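You operate a simulated robot arm through the tools that you are given. There is no shell and no other tool. Be economical: measure what you need, move in short steps, check, and stop when the job is done.

The job below is to be done with a simulated robot arm. You get a single attempt, and the scene is never put back.

TASK
Set all four holder knobs on the boom to the angle card and lock them.
Fine: the white lever frees the holders; the boom valve stays shut. Where these are worked on the way, their far stop is far enough and under half their travel is too little: white lever.

Only the result counts: the job must be done as asked and must still hold three seconds after the hand-in. Knocking over, shifting, dropping, spilling or breaking anything else fails it.

THE ROBOT
A 6-joint arm with a two-finger parallel gripper on a trunk, on a base that drives. Base frame: it is fixed to the floor where the robot stands at the start and does not move with it; the origin is under the middle of the robot, x ahead of it, y to its left, z up. Lengths are in cm, angles in rad, forces in N, time in s.
Its first joint turns from -2.897 to 2.897 rad. Places, roughly: flat red valve [100, 90, 100]; flat yellow valve [120, 10, 70]; pointer knob four [120, 20, 100]; pointer knob one [100, 80, 100]; pointer knob three [110, 40, 100]; pointer knob two [110, 60, 100]; spare boom [110, 50, 110]; white lever [130, 0, 110]. Payload 3.43 kg.
The TCP is the grasp point between the finger pads, 3.4 cm short of the fingertips. In the tool frame z runs along the fingers and y along their closing line. Largest opening 12.8 cm; finger width 2.4, thickness 1.2; the body of the gripper, 4.8 by 13 cm, starts 9.6 cm behind the TCP.
Orientation is told as [roll, pitch, yaw] about the base's x, y, z axes, in that order, counted from this pose: with the fingers straight down and closing along the base's y, the tool's x points along the base's -x, its y along +y and its z along -z.

THE INTERFACE
- The arm moves only by the tool move_arm. Its argument "increments" is a list of rows, each a list of 3 entries, a list of its own where there are three numbers: the shift along the tool's x, y, z in cm, then the turn, a rotation vector about the tool's x, y, z in rad, then the finger opening in cm, from 0 to 12.8. In form: [[[tx, ty, tz], [rx, ry, rz], fingers], ...]. A call has 1 to 10 rows; each row is the pose to reach, as a shift and turn from the pose commanded when the call began, along the tool's axes at that moment. A row lasts 0.2 s, in which the tool goes at most 5 cm and 0.15 rad; a call with a longer step from one row to the next is refused whole, and so is a gripper value outside its range. A pose out of reach is approached as far as the arm can. The call stops where the force on the tool passes 90 N (or 10 N more than at its start, if that is more) or the arm is blocked; 0.2 s more then pass. Each finger travels about 15.3 cm/s and halts on what it meets, pressing with about 27 N; the grip force reading is that of the motor and also rises with nothing between the fingers. The clock runs only during rows and for 0.2 s after the last one: add rows that repeat a pose to give the fingers time. It gives the time, the measured TCP pose, the force on the tool (base axes), the opening and the grip force at its end, in the units of the frame above (readings bear some noise), with the torque about the TCP (base axes, N m) and any sound that the robot's microphone picked up, and new pictures: "pictures" is both (left out), scene, wrist or none.
- Cameras (640 x 400 px; columns grow to the right, rows downward): "scene" is now at [16.37, 22.09, 123.04]; the picture's right is [0.04, -1.00, 0.00], its down [-0.26, -0.01, -0.97] and it looks along [0.97, 0.04, -0.26] (base axes); focal length 248 px, centre (320, 200). "wrist" rides on the gripper at [7.6, -1.1, -16] in the tool frame; the picture's right is [0.15, 0.99, 0.00], its down [-0.88, 0.13, -0.46] and it looks along [-0.45, 0.07, 0.89] (tool axes); focal length 234 px, centre (320, 200). There is no depth. A picture from a camera that has moved, and an enlarged one, comes with that camera's place and axes in the base frame and with its lens. The place of the scene camera against the robot may be out by one fixed shift of up to 1.2 cm in any direction.
- roll_base(legs): drives the robot by 1 to 6 legs, each [ahead, left, turn to the left] in cm, cm and rad, along the robot's own axes; the way and the turn of a leg run together, so that a leg with both is an arc; at most 150 cm and 3.142 rad a leg. The arm and the cameras ride along, it lands a little off, and it stops where it bumps. It gives what a move gives, and a new picture of the scene camera.
- head_to(pan, tilt): turns the head with the scene camera to pan (to the left, within 2.496 rad either way) and tilt (down, from -0.506 to 1.204), counted from straight ahead of the robot. It gives what a move gives, and a new picture of the scene camera.
- zoom(camera, box): a new picture of the part [left, top, right, bottom] of that camera's present view, enlarged. No time passes.
- job_done(): hands the job in; it is judged then, once.

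Go step by step. Nothing tells you exact positions but the pictures and the camera data: compare them with the known pose of the tool, close in by small moves and look again before you grip or let go. The budget is 120 turns and 260 pictures, counting those below and the enlarged ones. Unless the task says otherwise, let go and move clear before handing in, and close with one line.

The tools are called after "Emit:" as a command line: name --argument value ..., lists and objects as JSON in quotes. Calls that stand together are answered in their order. move_arm: Moves the arm, as the interface text tells. Its arguments: {"type":"object","properties":{"increments":{"type":"array","items":{"type":"array"}},"pictures":{"type":"string","enum":["both","scene","wrist","none"]}},"required":["increments"]} The other tools are called the same way: roll_base (legs) drives the base; head_to (pan, tilt) turns the head that bears the scene camera; zoom (camera, box) takes an enlarged picture of a part of a camera's view; job_done () hands the job in.

At the start:

```text
clock: 0.0
eef_pos: [61.64, 32.38, 99.92]
tool_rot: [-0.001, 0.0, -0.002]
wrist_force: [-0.5, 0.2, -0.7]
ft_torque: [0.04, 0.0, 0.01]
opening: 12.8
grip_force: 0.0
robot x, y, heading: [-0.23, -0.11, -0.004]
head pan, tilt: [0.037, 0.26]
```

scene: 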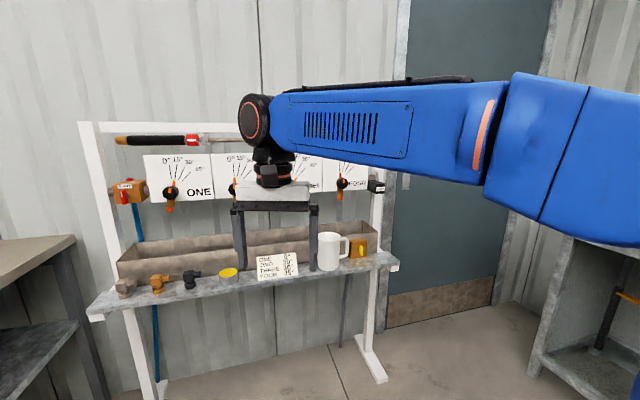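
wrist: 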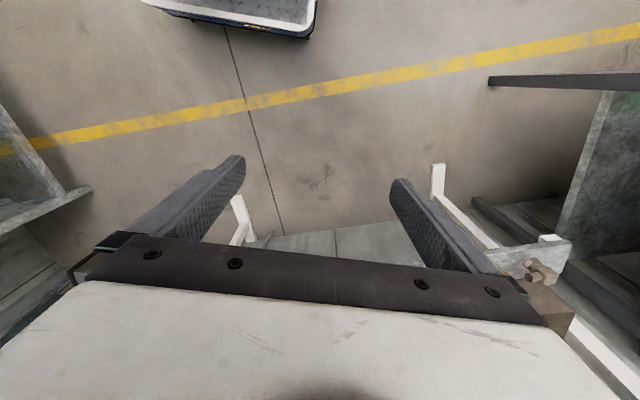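

I see a boom rack with four dials and a card on the shelf. First I'll look at the card, the dials and the lever up close.

Emit:
zoom --camera "scene" --box '[250, 245, 310, 283]'

Emit:
zoom --camera "scene" --box '[100, 120, 260, 220]'

Emit:
zoom --camera "scene" --box '[280, 130, 420, 218]'

```text
10.53 times, centred on (280, 264) of scene
camera zoom: at [16.37, 22.09, 123.04], right [0.04, -1.0, 0.0], down [-0.26, -0.01, -0.97], along [0.97, 0.04, -0.26], focal length 2614 px, centre (741, -474)
```

zoom: 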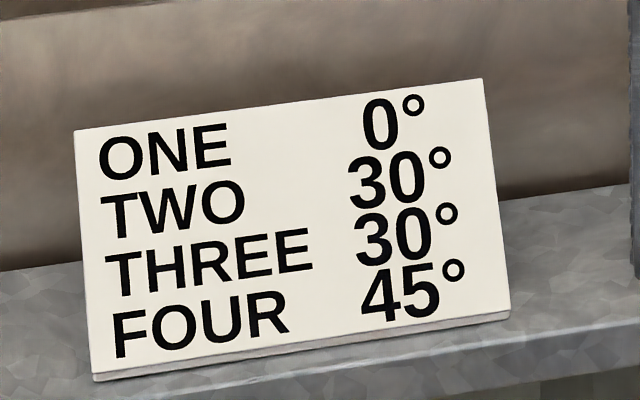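

```text
4.00 times, centred on (180, 170) of scene
camera zoom: at [16.37, 22.09, 123.04], right [0.04, -1.0, 0.0], down [-0.26, -0.01, -0.97], along [0.97, 0.04, -0.26], focal length 993 px, centre (880, 320)
```

zoom: 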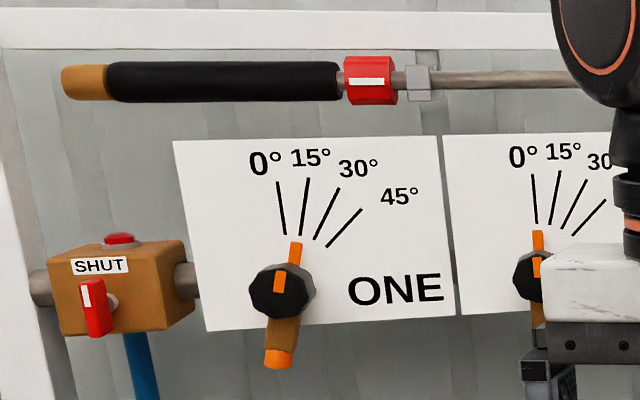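

```text
4.55 times, centred on (350, 174) of scene
camera zoom: at [16.37, 22.09, 123.04], right [0.04, -1.0, 0.0], down [-0.26, -0.01, -0.97], along [0.97, 0.04, -0.26], focal length 1129 px, centre (184, 318)
```

zoom: 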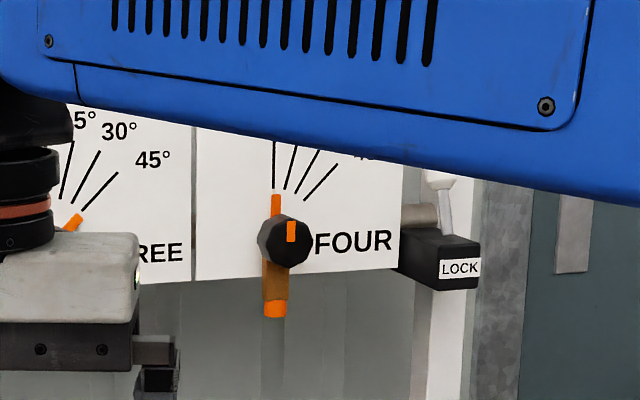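

The card says ONE 0°, TWO 30°, THREE 30°, FOUR 45°. The white lever by the LOCK box is partly hidden by the arm, so I'll point the tool ahead and lower it to clear the view.

Emit:
move_arm --increments '[[[0, 0, 1], [0, -0.15, 0], 12.8], [[0, 0, 2], [0, -0.3, 0], 12.8], [[0, 0, 4], [0, -0.45, 0], 12.8], [[0, 0, 6], [0, -0.6, 0], 12.8], [[0, 0, 8], [0, -0.75, 0], 12.8], [[0, 0, 10], [0, -0.9, 0], 12.8], [[0, 0, 12], [0, -1.05, 0], 12.8], [[0, 0, 14], [0, -1.2, 0], 12.8], [[0, 0, 16], [0, -1.35, 0], 12.8], [[0, 0, 18], [0, -1.5, 0], 12.8]]'

```text
clock: 2.2
eef_pos: [61.74, 32.28, 81.99]
tool_rot: [0.024, -1.502, -0.025]
wrist_force: [0.1, 0.4, 0.7]
ft_torque: [0.0, 0.0, 0.03]
opening: 12.75
grip_force: 0.0
robot x, y, heading: [0.39, 0.06, -0.005]
head pan, tilt: [0.037, 0.26]
camera scene: at [16.37, 22.06, 123.05], right [0.04, -1.0, 0.0], down [-0.26, -0.01, -0.97], along [0.97, 0.04, -0.26], focal length 248 px, centre (320, 200)
camera wrist: at [45.23, 31.16, 75.58], right [-0.01, 0.99, -0.14], down [-0.4, 0.13, 0.91], along [0.92, 0.07, 0.39], focal length 234 px, centre (320, 200)
```

scene: 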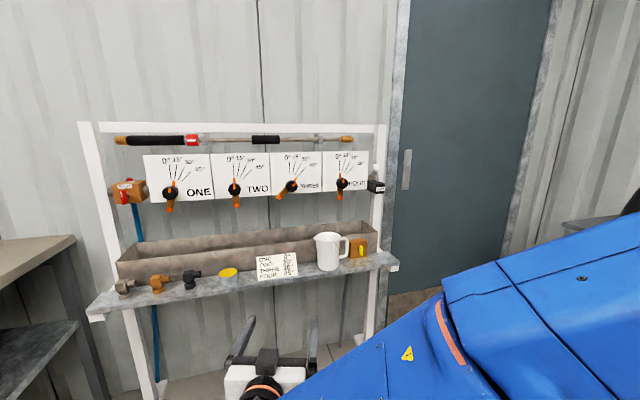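
wrist: 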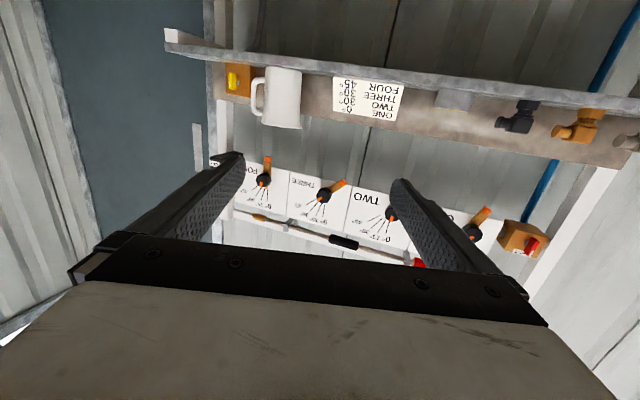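

Emit:
zoom --camera "scene" --box '[105, 145, 265, 245]'

Emit:
zoom --camera "scene" --box '[260, 130, 400, 218]'

Emit:
zoom --camera "scene" --box '[350, 140, 400, 210]'

```text
4.00 times, centred on (185, 195) of scene
camera zoom: at [16.37, 22.06, 123.05], right [0.04, -1.0, 0.0], down [-0.26, -0.01, -0.97], along [0.97, 0.04, -0.26], focal length 993 px, centre (860, 220)
```

zoom: 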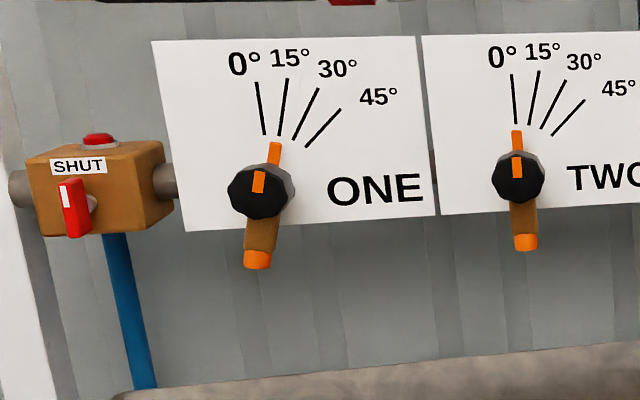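

```text
4.55 times, centred on (330, 174) of scene
camera zoom: at [16.37, 22.06, 123.05], right [0.04, -1.0, 0.0], down [-0.26, -0.01, -0.97], along [0.97, 0.04, -0.26], focal length 1129 px, centre (274, 318)
```

zoom: 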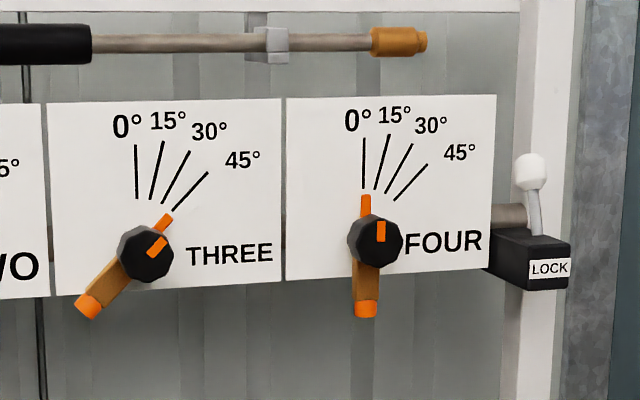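

```text
5.71 times, centred on (375, 175) of scene
camera zoom: at [16.37, 22.06, 123.05], right [0.04, -1.0, 0.0], down [-0.26, -0.01, -0.97], along [0.97, 0.04, -0.26], focal length 1419 px, centre (6, 343)
```

zoom: 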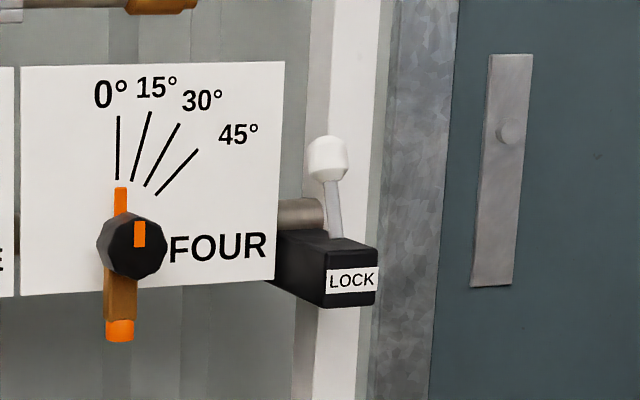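

The knobs appear to stand at: one at 15°, two at 0°, three at 45°, four at 0°. The rack faces me at about 0.295 rad to the left, so I'll raise and pull back the tool, then square up and drive closer.

Emit:
move_arm --increments '[[[-4, 0, -2], [0, -0.069, 0], 12.8], [[-8, 0, -4], [0, -0.069, 0], 12.8], [[-12, 0, -6], [0, -0.069, 0], 12.8], [[-16, 0, -8], [0, -0.069, 0], 12.8], [[-20, 0, -10], [0, -0.069, 0], 12.8], [[-22, 0, -12], [0, -0.069, 0], 12.8]]' --pictures "none"

Emit:
roll_base --legs '[[0, 0, 0.295], [30, 5, 0]]'

```text
clock: 3.6
eef_pos: [51.21, 32.58, 104.64]
tool_rot: [-0.371, -1.568, 0.371]
wrist_force: [-1.1, -0.1, 0.4]
ft_torque: [0.0, 0.0, 0.0]
opening: 12.78
grip_force: 0.1
robot x, y, heading: [-0.19, 0.17, 0.002]
head pan, tilt: [0.037, 0.26]
```

```text
clock: 6.6
eef_pos: [66.88, 59.54, 104.71]
tool_rot: [0.293, -1.57, 0.001]
wrist_force: [-0.6, 0.1, -0.3]
ft_torque: [-0.04, -0.01, 0.04]
opening: 12.78
grip_force: 0.0
robot x, y, heading: [27.45, 13.34, 0.295]
head pan, tilt: [0.037, 0.26]
camera scene: at [36.44, 39.61, 123.04], right [0.33, -0.95, 0.0], down [-0.24, -0.08, -0.97], along [0.91, 0.32, -0.26], focal length 248 px, centre (320, 200)
```

scene: 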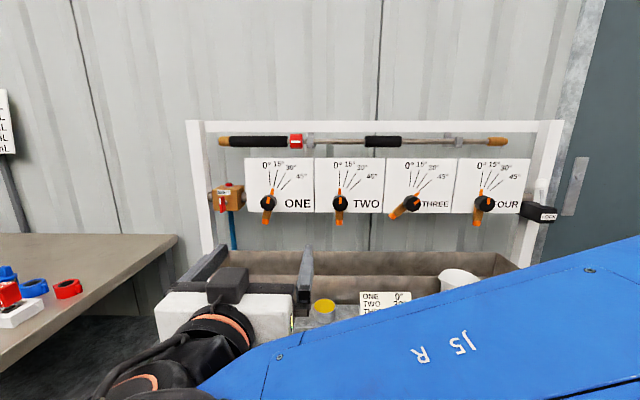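

Now squared to the rack. I'll look closely at the lever and the knobs.

Emit:
zoom --camera "scene" --box '[480, 160, 576, 220]'

Emit:
zoom --camera "scene" --box '[240, 140, 400, 240]'

Emit:
zoom --camera "scene" --box '[380, 140, 540, 240]'

```text
6.67 times, centred on (528, 190) of scene
camera zoom: at [36.44, 39.61, 123.04], right [0.33, -0.95, 0.0], down [-0.24, -0.08, -0.97], along [0.91, 0.32, -0.26], focal length 1656 px, centre (-1067, 267)
```

zoom: 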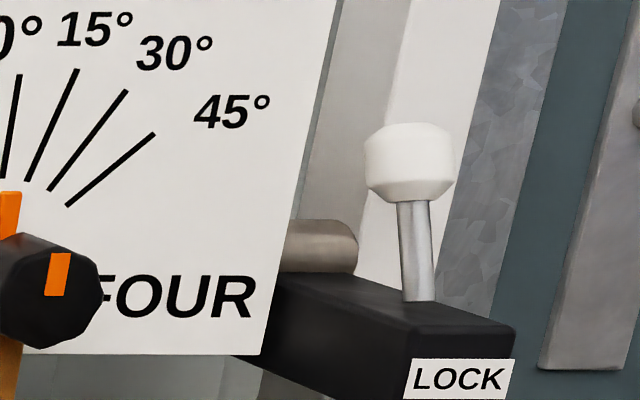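

```text
4.00 times, centred on (320, 190) of scene
camera zoom: at [36.44, 39.61, 123.04], right [0.33, -0.95, 0.0], down [-0.24, -0.08, -0.97], along [0.91, 0.32, -0.26], focal length 993 px, centre (320, 240)
```

zoom: 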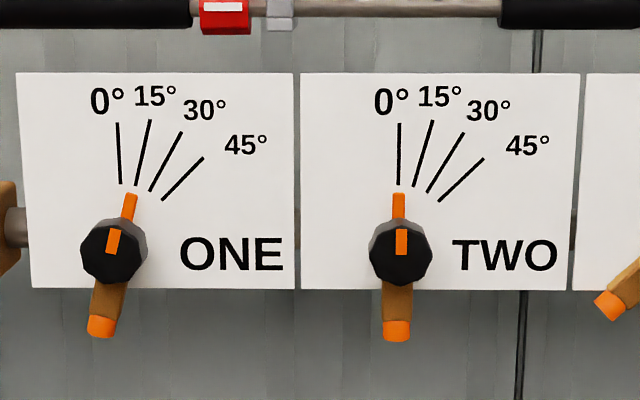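

```text
4.00 times, centred on (460, 190) of scene
camera zoom: at [36.44, 39.61, 123.04], right [0.33, -0.95, 0.0], down [-0.24, -0.08, -0.97], along [0.91, 0.32, -0.26], focal length 993 px, centre (-240, 240)
```

zoom: 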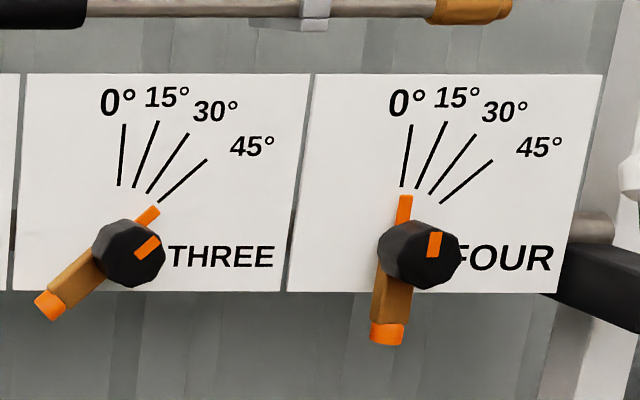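

I take the lever to lean back toward the wall when locked; freeing should mean pulling it toward me. I'll drive right to stand in front of it and bring the arm across.

Emit:
roll_base --legs '[[0, -37, 0]]'

Emit:
move_arm --increments '[[[0, -4.5, 0], [0, 0, 0], 8], [[0, -9, 0], [0, 0, 0], 8], [[0, -13.5, 0], [0, 0, 0], 8], [[0, -18, 0], [0, 0, 0], 8], [[-1, -22.5, 2], [0, 0, 0], 8], [[-2, -27, 4], [0, 0, 0], 8], [[-3, -31, 6], [0, 0, 0], 8], [[-3, -35, 8], [0, 0, 0], 8]]'

```text
clock: 9.0
eef_pos: [77.39, 24.18, 104.57]
tool_rot: [0.256, -1.571, 0.046]
wrist_force: [0.3, -0.3, 0.5]
ft_torque: [-0.01, 0.02, 0.0]
opening: 12.81
grip_force: 0.2
robot x, y, heading: [38.27, -21.96, 0.295]
head pan, tilt: [0.037, 0.26]
camera scene: at [47.22, 4.15, 123.04], right [0.33, -0.94, 0.0], down [-0.24, -0.09, -0.97], along [0.91, 0.32, -0.26], focal length 248 px, centre (320, 200)
```

scene: 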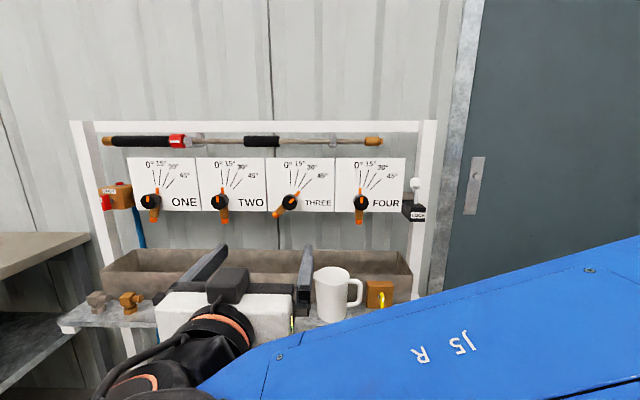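

```text
refused: row 5 steps farther than a row can; nothing moved
```

Emit:
zoom --camera "scene" --box '[336, 150, 448, 220]'

Emit:
move_arm --increments '[[[0, -4.5, 0], [0, 0, 0], 8], [[0, -9, 0], [0, 0, 0], 8], [[0, -13.5, 0], [0, 0, 0], 8], [[0, -18, 0], [0, 0, 0], 8], [[-1, -22, 2], [0, 0, 0], 8], [[-2, -26, 4], [0, 0, 0], 8], [[-3, -30, 6], [0, 0, 0], 8], [[-3, -34, 8], [0, 0, 0], 8]]'

```text
5.71 times, centred on (392, 185) of scene
camera zoom: at [47.22, 4.15, 123.04], right [0.33, -0.94, 0.0], down [-0.24, -0.09, -0.97], along [0.91, 0.32, -0.26], focal length 1419 px, centre (-91, 286)
```

zoom: 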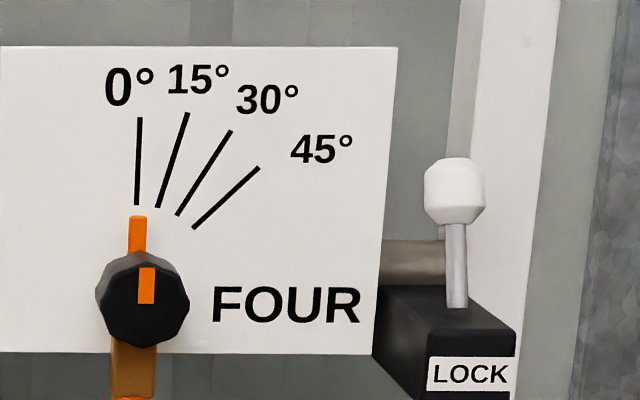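

```text
clock: 11.0
eef_pos: [92.65, -1.47, 107.54]
tool_rot: [0.622, -1.569, -0.156]
wrist_force: [-0.1, 0.3, 0.4]
ft_torque: [-0.02, 0.05, 0.03]
opening: 7.98
grip_force: 0.1
robot x, y, heading: [38.05, -21.85, 0.299]
head pan, tilt: [0.037, 0.26]
stopped in row 8: the arm was blocked; the commanded pose is now the measured one
camera scene: at [47.21, 4.15, 123.04], right [0.33, -0.94, 0.0], down [-0.24, -0.09, -0.97], along [0.91, 0.32, -0.26], focal length 248 px, centre (320, 200)
camera wrist: at [78.76, -9.62, 100.04], right [-0.44, 0.88, -0.15], down [-0.46, -0.09, 0.88], along [0.77, 0.46, 0.45], focal length 234 px, centre (320, 200)
```

scene: 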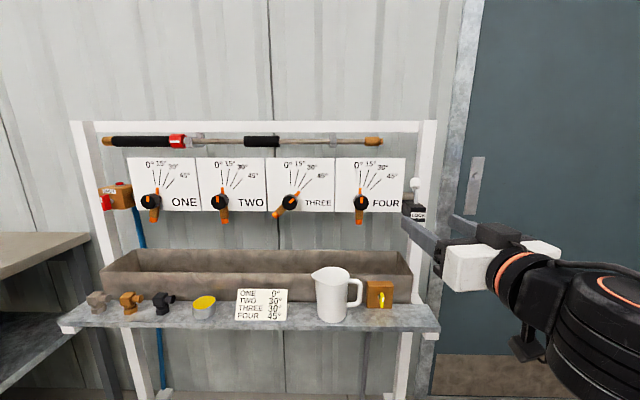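
wrist: 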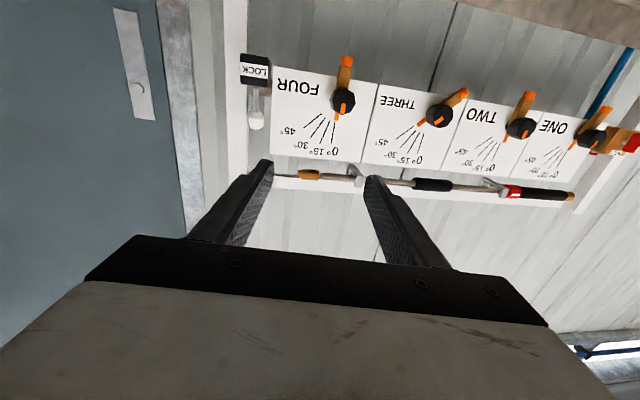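

The arm blocked near straight ahead (likely a wrist singularity with the forearm in line). I'll return the arm to the left of my axis and work there, driving the base further right instead.

Emit:
move_arm --increments '[[[0, 3, -1], [0.03, 0, 0], 8], [[0, 6, -2], [0.06, 0, 0], 8], [[0, 10, -2], [0.1, 0, 0], 8], [[0, 14, -2], [0.13, 0, 0], 8], [[0, 18, -2], [0.16, 0, 0], 8], [[0, 22, -2], [0.16, 0, 0], 8]]' --pictures "none"

Emit:
roll_base --legs '[[0, -32, 0]]'

```text
clock: 12.4
eef_pos: [80.98, 17.46, 107.72]
tool_rot: [1.256, -1.57, -0.953]
wrist_force: [0.5, -0.1, 0.7]
ft_torque: [-0.02, -0.01, 0.02]
opening: 8.0
grip_force: 0.1
robot x, y, heading: [38.19, -21.75, 0.301]
head pan, tilt: [0.037, 0.26]
```

```text
clock: 14.6
eef_pos: [90.65, -13.79, 107.51]
tool_rot: [0.159, -1.57, 0.15]
wrist_force: [0.0, 0.2, 0.4]
ft_torque: [0.04, -0.02, -0.02]
opening: 7.99
grip_force: 0.0
robot x, y, heading: [47.86, -53.82, 0.306]
head pan, tilt: [0.037, 0.26]
camera scene: at [56.95, -27.26, 123.04], right [0.34, -0.94, 0.0], down [-0.24, -0.09, -0.97], along [0.91, 0.32, -0.26], focal length 248 px, centre (320, 200)
```

scene: 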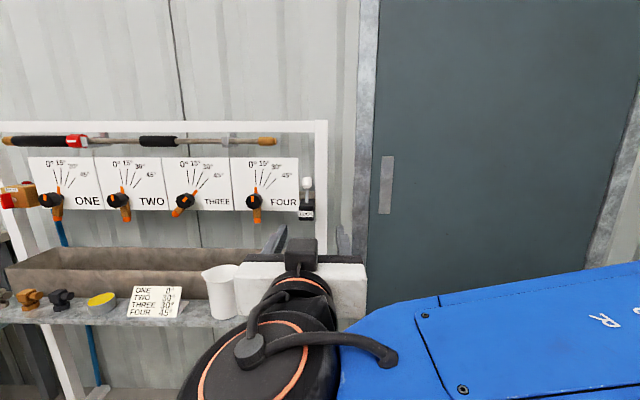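

Emit:
zoom --camera "scene" --box '[240, 150, 352, 220]'

Emit:
move_arm --increments '[[[0, 0, 0], [0, 0, 0], 8]]' --pictures "wrist"

```text
5.71 times, centred on (296, 185) of scene
camera zoom: at [56.95, -27.26, 123.04], right [0.34, -0.94, 0.0], down [-0.24, -0.09, -0.97], along [0.91, 0.32, -0.26], focal length 1419 px, centre (457, 286)
```

zoom: 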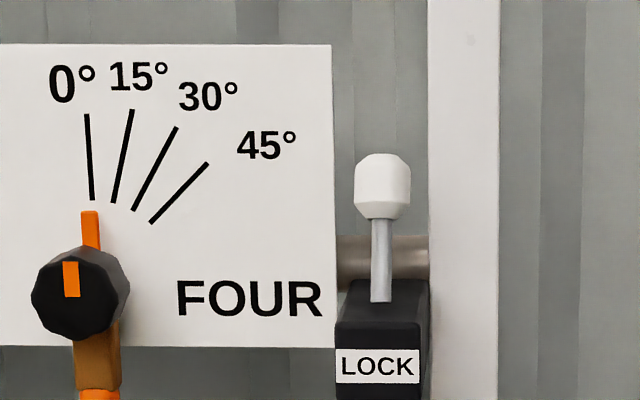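

```text
clock: 15.0
eef_pos: [90.65, -13.9, 107.44]
tool_rot: [0.067, -1.57, 0.243]
wrist_force: [0.1, 0.4, 0.5]
ft_torque: [-0.02, 0.0, -0.02]
opening: 8.01
grip_force: 0.0
robot x, y, heading: [48.43, -53.6, 0.305]
head pan, tilt: [0.037, 0.26]
camera wrist: at [75.73, -19.79, 100.01], right [-0.3, 0.94, -0.15], down [-0.47, -0.01, 0.88], along [0.83, 0.33, 0.45], focal length 234 px, centre (320, 200)
```

wrist: 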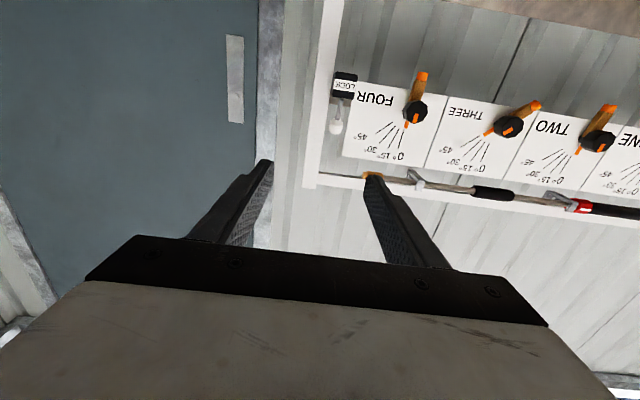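

The lever head is at about (126, 1, 108.5). I'll drive 15 cm closer, and then approach with the arm.

Emit:
roll_base --legs '[[15, 0, 0]]'

Emit:
move_arm --increments '[[[-0.5, 1, 2], [0, 0, 0], 8], [[-1, 2, 5], [0, 0, 0], 8], [[-1, 3.4, 9], [0, 0, 0], 8], [[-1, 3.4, 13], [0, 0, 0], 8]]'

```text
clock: 16.4
eef_pos: [104.97, -8.98, 107.6]
tool_rot: [0.146, -1.57, 0.167]
wrist_force: [0.5, -0.3, 0.7]
ft_torque: [0.03, -0.01, 0.01]
opening: 7.97
grip_force: 0.1
robot x, y, heading: [62.55, -48.9, 0.309]
head pan, tilt: [0.037, 0.26]
camera scene: at [71.42, -22.61, 123.04], right [0.34, -0.94, 0.0], down [-0.24, -0.09, -0.97], along [0.91, 0.33, -0.26], focal length 248 px, centre (320, 200)
```

scene: 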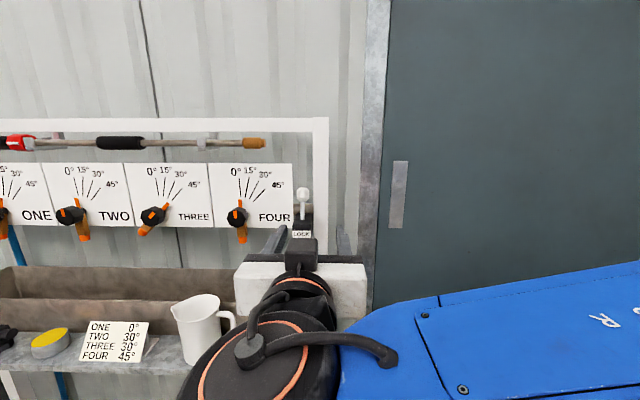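

```text
clock: 17.4
eef_pos: [116.49, -1.78, 108.78]
tool_rot: [0.449, -1.571, -0.137]
wrist_force: [1.0, 0.5, 0.1]
ft_torque: [0.0, 0.01, 0.0]
opening: 7.99
grip_force: 0.1
robot x, y, heading: [62.7, -48.7, 0.312]
head pan, tilt: [0.037, 0.26]
camera scene: at [71.42, -22.61, 123.04], right [0.34, -0.94, 0.0], down [-0.24, -0.09, -0.97], along [0.91, 0.33, -0.26], focal length 248 px, centre (320, 200)
camera wrist: at [101.61, -7.84, 101.17], right [-0.3, 0.94, -0.15], down [-0.47, -0.02, 0.88], along [0.83, 0.34, 0.45], focal length 234 px, centre (320, 200)
```

scene: 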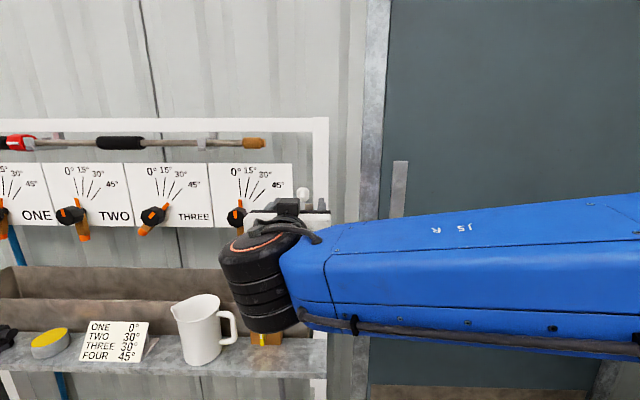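
wrist: 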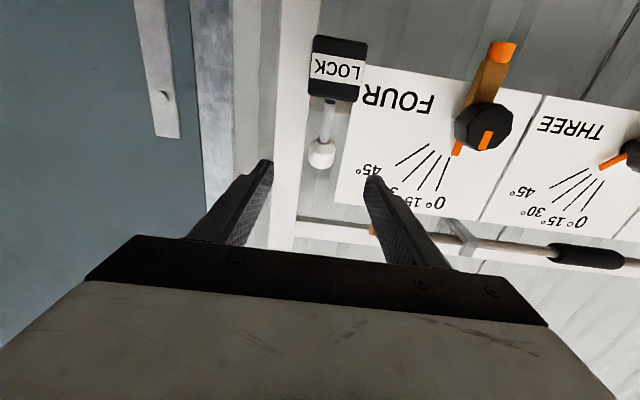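

Triangulated lever head: (126, 1.1, 108.5), about 10 cm ahead of the TCP and centred. I'll advance 8 cm with a narrower opening and look.

Emit:
move_arm --increments '[[[0.1, 0, 3], [0, 0, 0], 6.5], [[0.1, -0.1, 6], [0, 0, 0], 6.5], [[0.1, -0.1, 8], [0, 0, 0], 6.5]]'

```text
clock: 18.1
eef_pos: [123.98, 0.56, 108.52]
tool_rot: [-0.517, -1.572, 0.829]
wrist_force: [-0.1, 0.1, -0.4]
ft_torque: [0.02, -0.02, 0.02]
opening: 6.48
grip_force: 0.2
robot x, y, heading: [62.84, -48.82, 0.305]
head pan, tilt: [0.037, 0.26]
camera scene: at [71.42, -22.61, 123.04], right [0.34, -0.94, 0.0], down [-0.24, -0.09, -0.97], along [0.91, 0.33, -0.26], focal length 248 px, centre (320, 200)
camera wrist: at [109.2, -5.43, 101.01], right [-0.3, 0.94, -0.15], down [-0.47, -0.02, 0.88], along [0.83, 0.34, 0.45], focal length 234 px, centre (320, 200)
```

scene: 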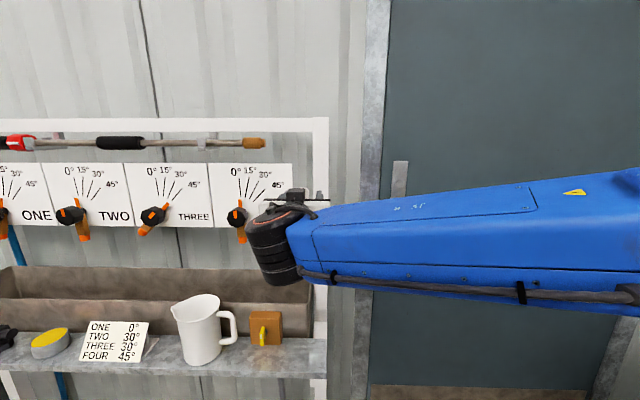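
wrist: 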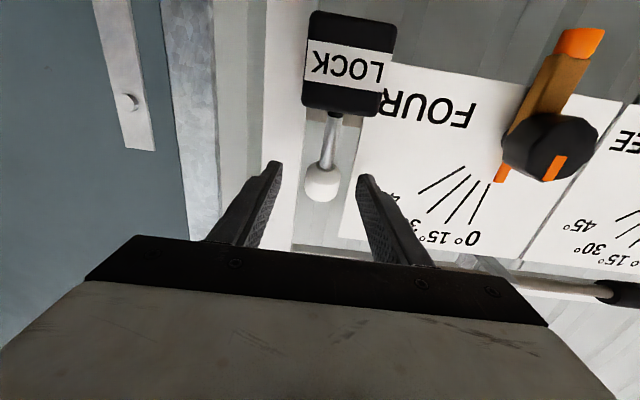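

Head is centred between the fingers; about 2.4 cm to go. I'll advance 1.9 and close gently.

Emit:
move_arm --increments '[[[0, 0.1, 1.9], [0, 0, 0], 6.5], [[0, 0.1, 1.9], [0, 0, 0], 3], [[0, 0.1, 1.9], [0, 0, 0], 2], [[0, 0.1, 1.9], [0, 0, 0], 2]]'

```text
clock: 19.1
eef_pos: [125.61, 1.33, 108.58]
tool_rot: [-1.493, -1.569, 1.808]
wrist_force: [-52.9, 14.1, -5.5]
ft_torque: [-0.15, 0.08, 2.31]
opening: 3.68
grip_force: 15.1
robot x, y, heading: [62.62, -48.86, 0.309]
head pan, tilt: [0.037, 0.26]
camera scene: at [71.18, -22.52, 123.04], right [0.34, -0.94, 0.0], down [-0.24, -0.09, -0.97], along [0.91, 0.33, -0.26], focal length 248 px, centre (320, 200)
camera wrist: at [110.7, -4.7, 100.99], right [-0.31, 0.94, -0.15], down [-0.47, -0.02, 0.88], along [0.83, 0.34, 0.45], focal length 234 px, centre (320, 200)
```

scene: 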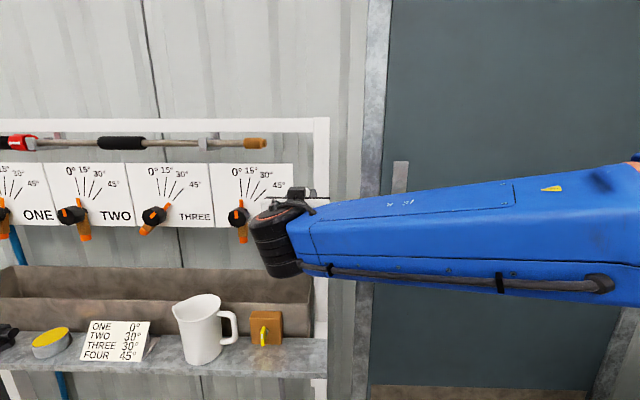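
wrist: 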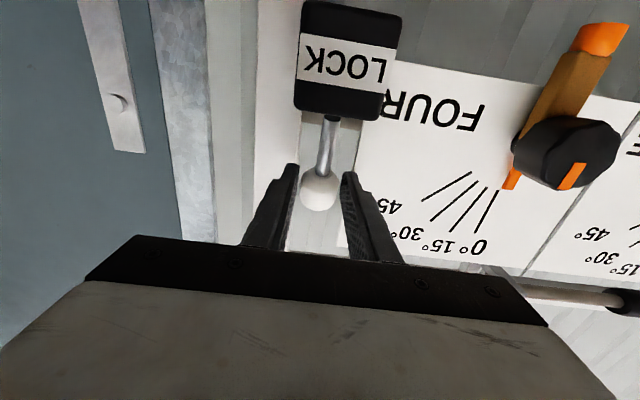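

The head is gripped (3.7 cm); fingertips lightly press something behind. Now I pull back along the arc.

Emit:
move_arm --increments '[[[-0.2, 0, -0.8], [0, 0, 0], 2], [[-0.4, 0, -1.6], [0, 0, 0], 2], [[-0.5, 0, -2.6], [0, 0, 0], 2], [[-0.5, 0, -3.4], [0, 0, 0], 2], [[-0.3, 0, -4.2], [0, 0, 0], 2]]'

```text
clock: 20.4
eef_pos: [121.9, 0.06, 108.75]
tool_rot: [-0.246, -1.571, 0.559]
wrist_force: [-2.9, 20.3, 3.5]
ft_torque: [0.28, -0.25, 0.38]
opening: 3.18
grip_force: 10.3
robot x, y, heading: [62.78, -48.91, 0.307]
head pan, tilt: [0.037, 0.26]
camera scene: at [71.4, -22.53, 123.03], right [0.34, -0.94, 0.0], down [-0.24, -0.09, -0.97], along [0.91, 0.33, -0.26], focal length 248 px, centre (320, 200)
camera wrist: at [106.94, -6.04, 101.22], right [-0.3, 0.94, -0.15], down [-0.47, -0.02, 0.88], along [0.83, 0.34, 0.45], focal length 234 px, centre (320, 200)
```

scene: 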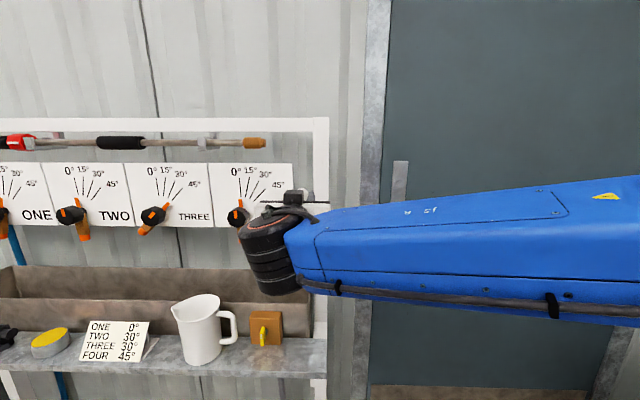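
wrist: 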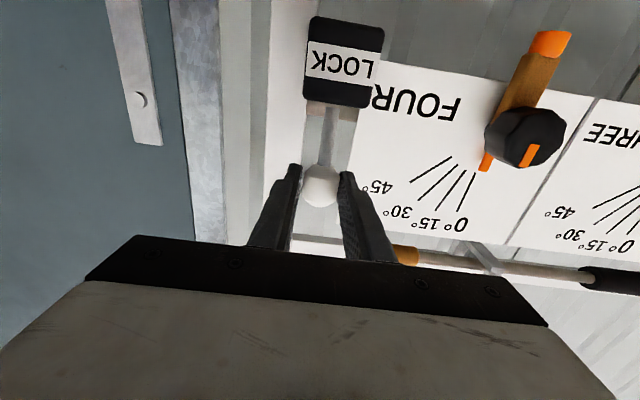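

The lever is coming forward. I'll keep pulling toward the far stop, with a slight descent.

Emit:
move_arm --increments '[[[0.0, 0, -0.8], [0, 0, 0], 2], [[0.2, 0, -1.6], [0, 0, 0], 2], [[0.4, 0, -2.4], [0, 0, 0], 2], [[0.7, 0, -3.2], [0, 0, 0], 2]]'

```text
clock: 21.4
eef_pos: [118.75, -0.84, 108.03]
tool_rot: [-0.063, -1.569, 0.375]
wrist_force: [-2.4, 16.1, 2.1]
ft_torque: [-0.14, -0.08, 0.5]
opening: 2.88
grip_force: 8.0
robot x, y, heading: [63.08, -48.73, 0.303]
head pan, tilt: [0.037, 0.26]
camera scene: at [71.42, -22.54, 123.03], right [0.34, -0.94, 0.0], down [-0.24, -0.09, -0.97], along [0.91, 0.33, -0.26], focal length 248 px, centre (320, 200)
camera wrist: at [103.85, -7.0, 100.53], right [-0.3, 0.94, -0.15], down [-0.47, -0.02, 0.88], along [0.83, 0.34, 0.45], focal length 234 px, centre (320, 200)
```

scene: 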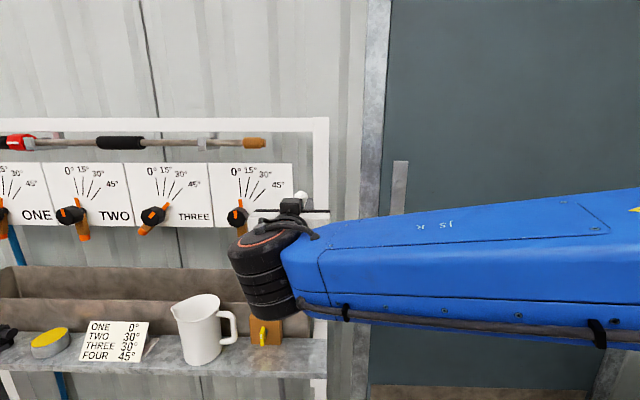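
wrist: 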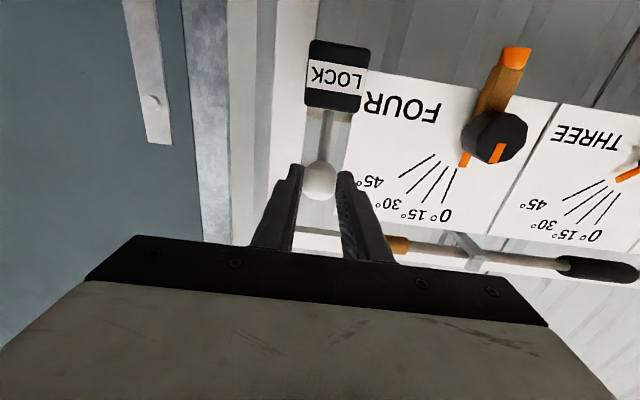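

The fingers are sliding along the head. I'll open, back off and check where the lever stands.

Emit:
move_arm --increments '[[[0, 0, 0], [0, 0, 0], 7], [[0, 0, -3], [0, 0, 0], 7], [[0, 0, -6], [0, 0, 0], 7], [[2, 0, -10], [0, 0, 0], 7]]'

Emit:
zoom --camera "wrist" --box '[270, 30, 430, 190]'

Emit:
zoom --camera "scene" --box '[240, 160, 352, 230]'

```text
clock: 22.4
eef_pos: [109.28, -4.16, 106.21]
tool_rot: [-0.129, -1.568, 0.441]
wrist_force: [-0.9, 0.2, -0.4]
ft_torque: [-0.01, -0.03, 0.05]
opening: 7.0
grip_force: 0.0
robot x, y, heading: [62.79, -48.83, 0.314]
head pan, tilt: [0.037, 0.26]
camera scene: at [71.43, -22.6, 123.04], right [0.34, -0.94, 0.0], down [-0.24, -0.09, -0.97], along [0.91, 0.33, -0.26], focal length 248 px, centre (320, 200)
camera wrist: at [94.37, -10.3, 98.57], right [-0.3, 0.94, -0.15], down [-0.47, -0.02, 0.88], along [0.83, 0.34, 0.45], focal length 234 px, centre (320, 200)
```

scene: 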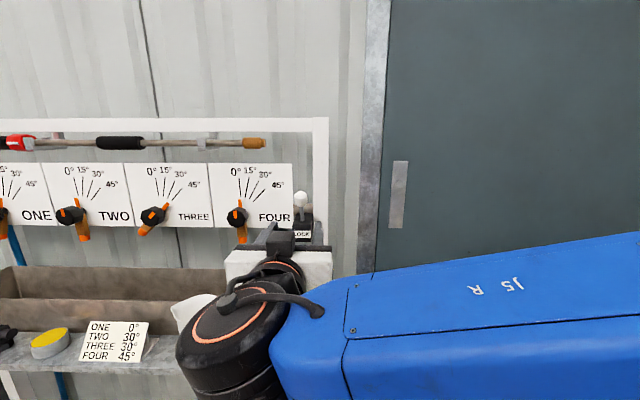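
wrist: 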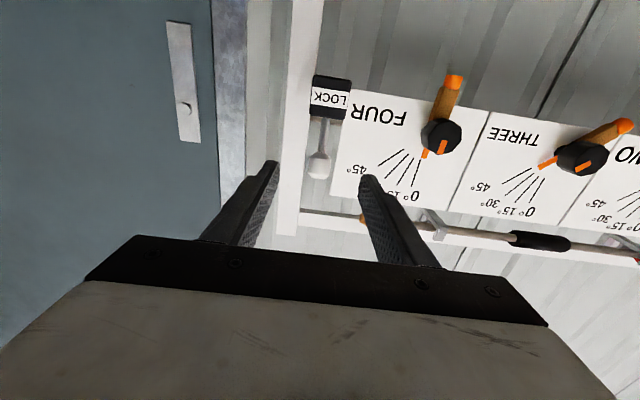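

```text
2.50 times, centred on (350, 110) of wrist
camera zoom: at [94.37, -10.3, 98.57], right [-0.3, 0.94, -0.15], down [-0.47, -0.02, 0.88], along [0.83, 0.34, 0.45], focal length 585 px, centre (245, 425)
```

zoom: 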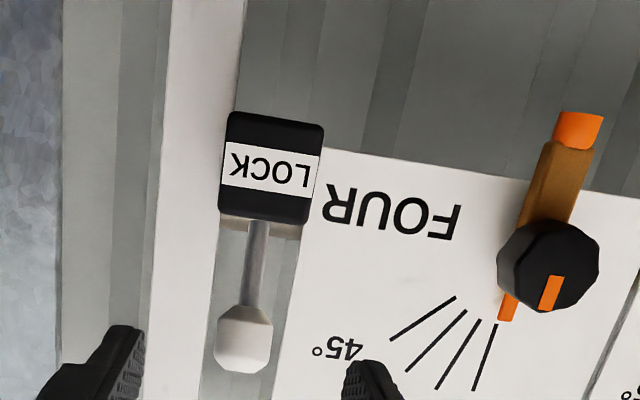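

```text
5.71 times, centred on (296, 195) of scene
camera zoom: at [71.43, -22.6, 123.04], right [0.34, -0.94, 0.0], down [-0.24, -0.09, -0.97], along [0.91, 0.33, -0.26], focal length 1419 px, centre (457, 229)
```

zoom: 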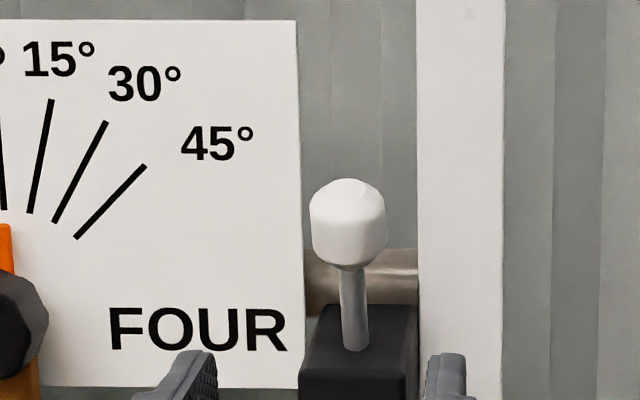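

The head moved to about (122.3, 0.3, 108.6), 4 cm forward. To be certain it is at its far stop I'll re-grip deeper and pull again.

Emit:
move_arm --increments '[[[-2.3, 0, 2], [0, 0, 0], 7], [[-2.3, 0.2, 6], [0, 0, 0], 7], [[-2.3, 0.2, 10], [0, 0, 0], 7], [[-2.3, 0.2, 14.2], [0, 0, 0], 7], [[-2.3, 0.2, 14.2], [0, 0, 0], 2], [[-2.3, 0.2, 14.2], [0, 0, 0], 2], [[-2.3, 0.2, 14.2], [0, 0, 0], 2]]'

Emit:
move_arm --increments '[[[0.1, 0, -0.6], [0, 0, 0], 2], [[0.3, 0, -1.2], [0, 0, 0], 2], [[0.5, 0, -1.8], [0, 0, 0], 2]]'

```text
clock: 23.9
eef_pos: [122.78, 0.32, 108.47]
tool_rot: [0.687, -1.57, -0.375]
wrist_force: [5.7, -8.8, -0.3]
ft_torque: [-0.03, -0.17, 0.01]
opening: 2.92
grip_force: 44.2
robot x, y, heading: [63.15, -48.98, 0.31]
head pan, tilt: [0.037, 0.26]
camera scene: at [71.46, -22.65, 123.05], right [0.34, -0.94, 0.0], down [-0.24, -0.09, -0.97], along [0.91, 0.33, -0.26], focal length 248 px, centre (320, 200)
camera wrist: at [107.89, -5.61, 100.85], right [-0.3, 0.94, -0.15], down [-0.47, -0.02, 0.88], along [0.83, 0.34, 0.45], focal length 234 px, centre (320, 200)
```

scene: 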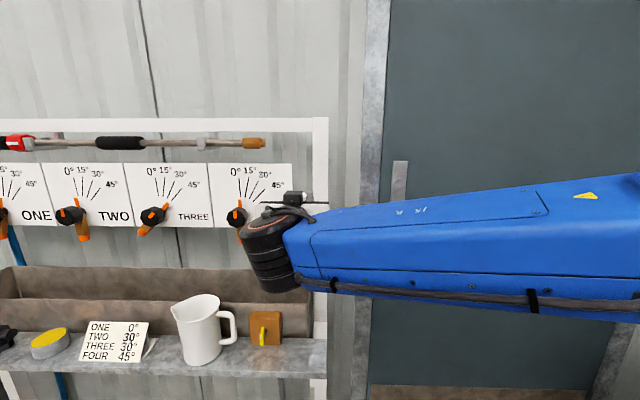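
wrist: 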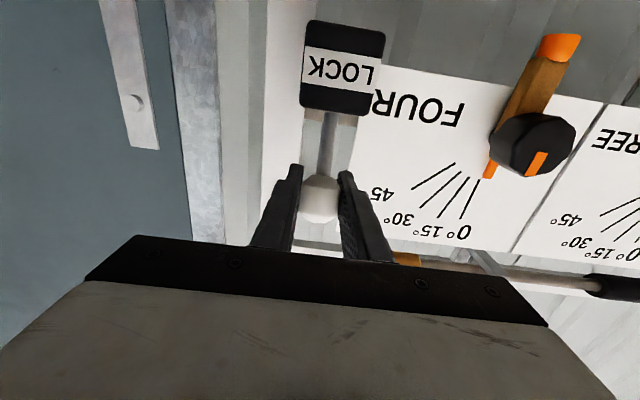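

```text
clock: 24.8
eef_pos: [121.08, 0.02, 107.85]
tool_rot: [0.068, -1.568, 0.242]
wrist_force: [16.0, -10.8, 0.7]
ft_torque: [-0.04, 0.01, -0.22]
opening: 2.94
grip_force: 44.8
robot x, y, heading: [63.01, -48.8, 0.309]
head pan, tilt: [0.037, 0.26]
camera scene: at [71.46, -22.67, 123.05], right [0.34, -0.94, 0.0], down [-0.24, -0.09, -0.97], along [0.91, 0.33, -0.26], focal length 248 px, centre (320, 200)
camera wrist: at [106.16, -6.17, 100.29], right [-0.3, 0.94, -0.15], down [-0.47, -0.01, 0.88], along [0.83, 0.34, 0.45], focal length 234 px, centre (320, 200)
```

scene: 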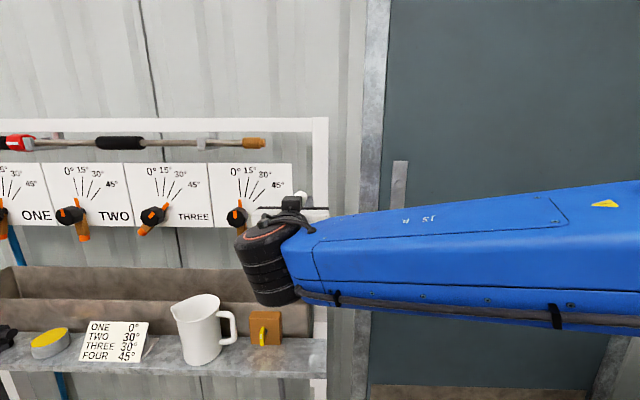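
wrist: 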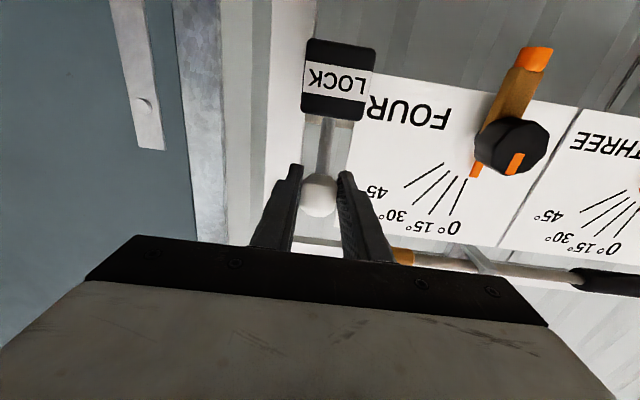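

This grip is firm and the lever follows; it was not at the stop. I'll keep pulling down its arc.

Emit:
move_arm --increments '[[[0.3, 0, -0.6], [0, 0, 0], 2], [[0.7, 0, -1.2], [0, 0, 0], 2], [[1.1, 0, -1.7], [0, 0, 0], 2], [[1.6, 0, -2.2], [0, 0, 0], 2], [[2.1, 0, -2.6], [0, 0, 0], 2]]'

Emit:
zoom --camera "wrist" --box '[240, 20, 432, 260]'

```text
clock: 25.9
eef_pos: [118.51, -0.92, 105.69]
tool_rot: [-0.286, -1.569, 0.599]
wrist_force: [0.3, -0.3, 0.9]
ft_torque: [0.0, 0.01, 0.09]
opening: 1.99
grip_force: 0.0
robot x, y, heading: [62.52, -48.81, 0.312]
head pan, tilt: [0.037, 0.26]
camera scene: at [71.39, -22.59, 123.04], right [0.34, -0.94, 0.0], down [-0.24, -0.09, -0.97], along [0.91, 0.33, -0.26], focal length 248 px, centre (320, 200)
camera wrist: at [103.51, -6.9, 98.17], right [-0.31, 0.94, -0.15], down [-0.47, -0.02, 0.88], along [0.83, 0.34, 0.45], focal length 234 px, centre (320, 200)
```

scene: 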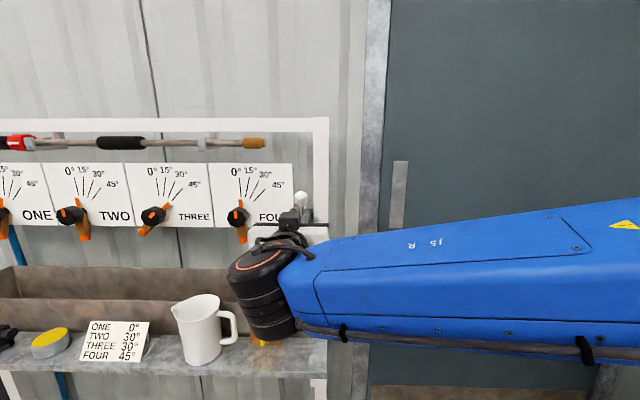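
wrist: 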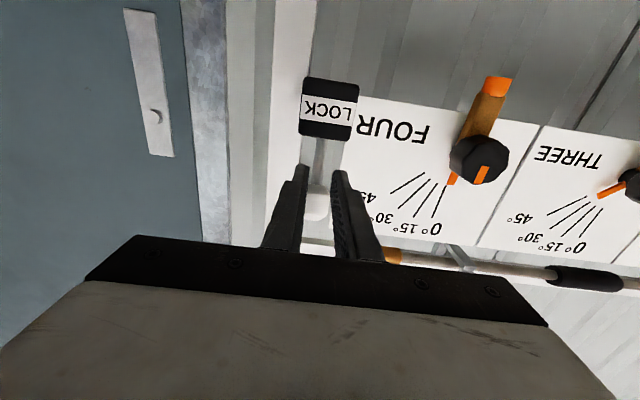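

```text
1.67 times, centred on (336, 140) of wrist
camera zoom: at [103.51, -6.9, 98.17], right [-0.31, 0.94, -0.15], down [-0.47, -0.02, 0.88], along [0.83, 0.34, 0.45], focal length 390 px, centre (293, 300)
```

zoom: 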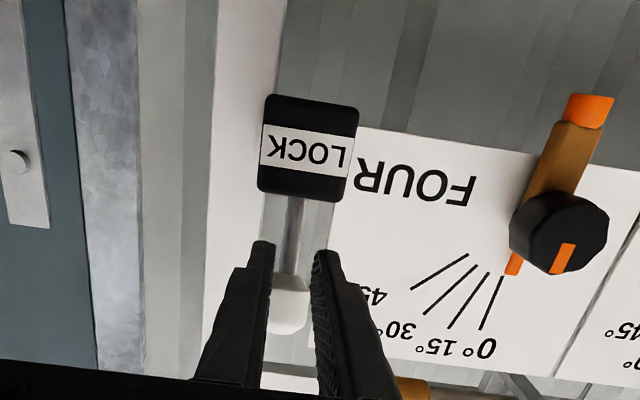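

The fingers slipped below the head. I'll open, retreat, and measure the lever again.

Emit:
move_arm --increments '[[[0, 0, 0], [0, 0, 0], 7], [[0, 0, 0], [0, 0, 0], 7], [[0, 0, -4], [0, 0, 0], 7], [[2, 0, -8], [0, 0, 0], 7]]' --pictures "none"

Emit:
zoom --camera "wrist" --box '[270, 30, 430, 190]'

Emit:
zoom --camera "scene" --box '[240, 160, 352, 230]'

```text
clock: 26.9
eef_pos: [110.82, -3.28, 103.89]
tool_rot: [0.293, -1.57, 0.019]
wrist_force: [1.2, 0.5, -0.5]
ft_torque: [-0.01, 0.0, -0.02]
opening: 6.99
grip_force: 0.0
robot x, y, heading: [62.61, -48.66, 0.306]
head pan, tilt: [0.037, 0.26]
```

```text
2.50 times, centred on (350, 110) of wrist
camera zoom: at [95.91, -9.35, 96.35], right [-0.3, 0.94, -0.15], down [-0.47, -0.02, 0.88], along [0.83, 0.34, 0.45], focal length 585 px, centre (245, 425)
```

zoom: 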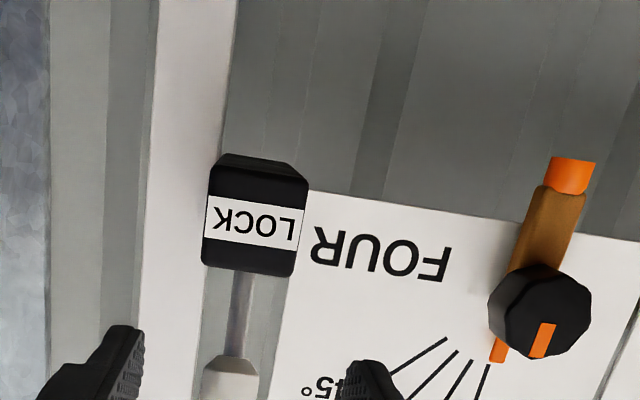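

```text
5.71 times, centred on (296, 195) of scene
camera zoom: at [71.43, -22.61, 123.04], right [0.34, -0.94, 0.0], down [-0.24, -0.09, -0.97], along [0.91, 0.33, -0.26], focal length 1419 px, centre (457, 229)
```

zoom: 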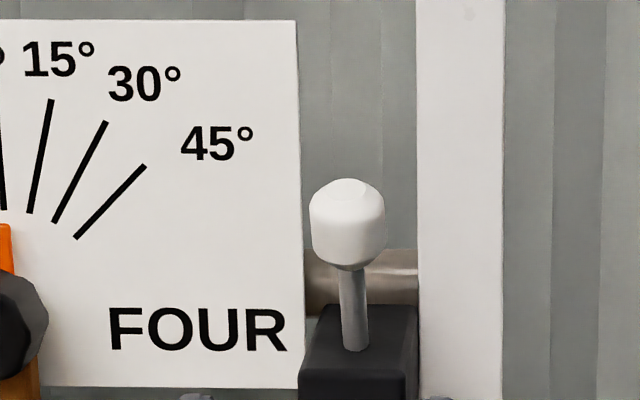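

The lever stands exactly as before the second pull, 4 cm forward of its locked spot, so it is at its stop. Next is knob FOUR: I drive left 16 cm, keeping the arm retracted.

Emit:
roll_base --legs '[[0, 16.2, 0]]'

Emit:
move_arm --increments '[[[0.5, 0, 0], [0, 0, 0], 7.5]]' --pictures "wrist"

```text
clock: 28.4
eef_pos: [105.88, 12.47, 103.89]
tool_rot: [0.135, -1.57, 0.175]
wrist_force: [0.0, 0.4, 0.0]
ft_torque: [0.03, 0.01, 0.0]
opening: 7.0
grip_force: 0.0
robot x, y, heading: [57.71, -33.47, 0.309]
head pan, tilt: [0.037, 0.26]
camera scene: at [66.47, -6.91, 123.04], right [0.34, -0.94, 0.0], down [-0.24, -0.09, -0.97], along [0.91, 0.33, -0.26], focal length 248 px, centre (320, 200)
```

scene: 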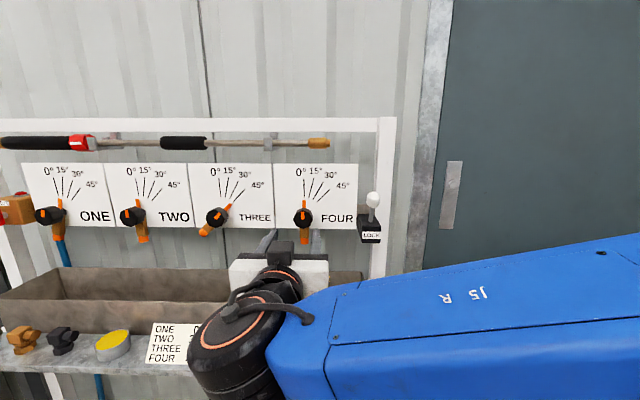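

```text
clock: 28.8
eef_pos: [105.8, 12.43, 103.45]
tool_rot: [0.057, -1.569, 0.254]
wrist_force: [0.7, 0.0, 0.3]
ft_torque: [-0.01, 0.03, 0.03]
opening: 7.48
grip_force: 0.1
robot x, y, heading: [57.49, -33.22, 0.307]
head pan, tilt: [0.037, 0.26]
camera wrist: at [90.99, 6.35, 95.88], right [-0.3, 0.94, -0.15], down [-0.47, -0.02, 0.88], along [0.83, 0.34, 0.45], focal length 234 px, centre (320, 200)
```

wrist: 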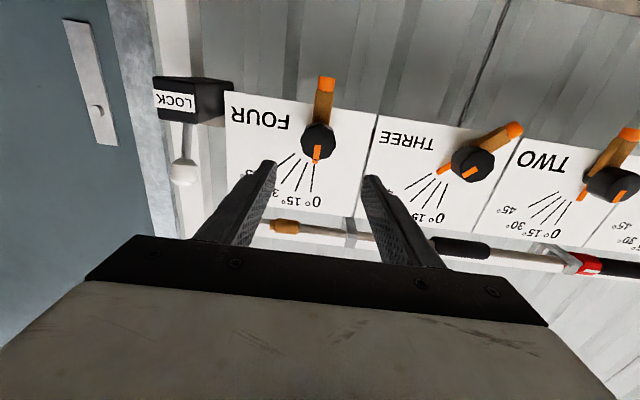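

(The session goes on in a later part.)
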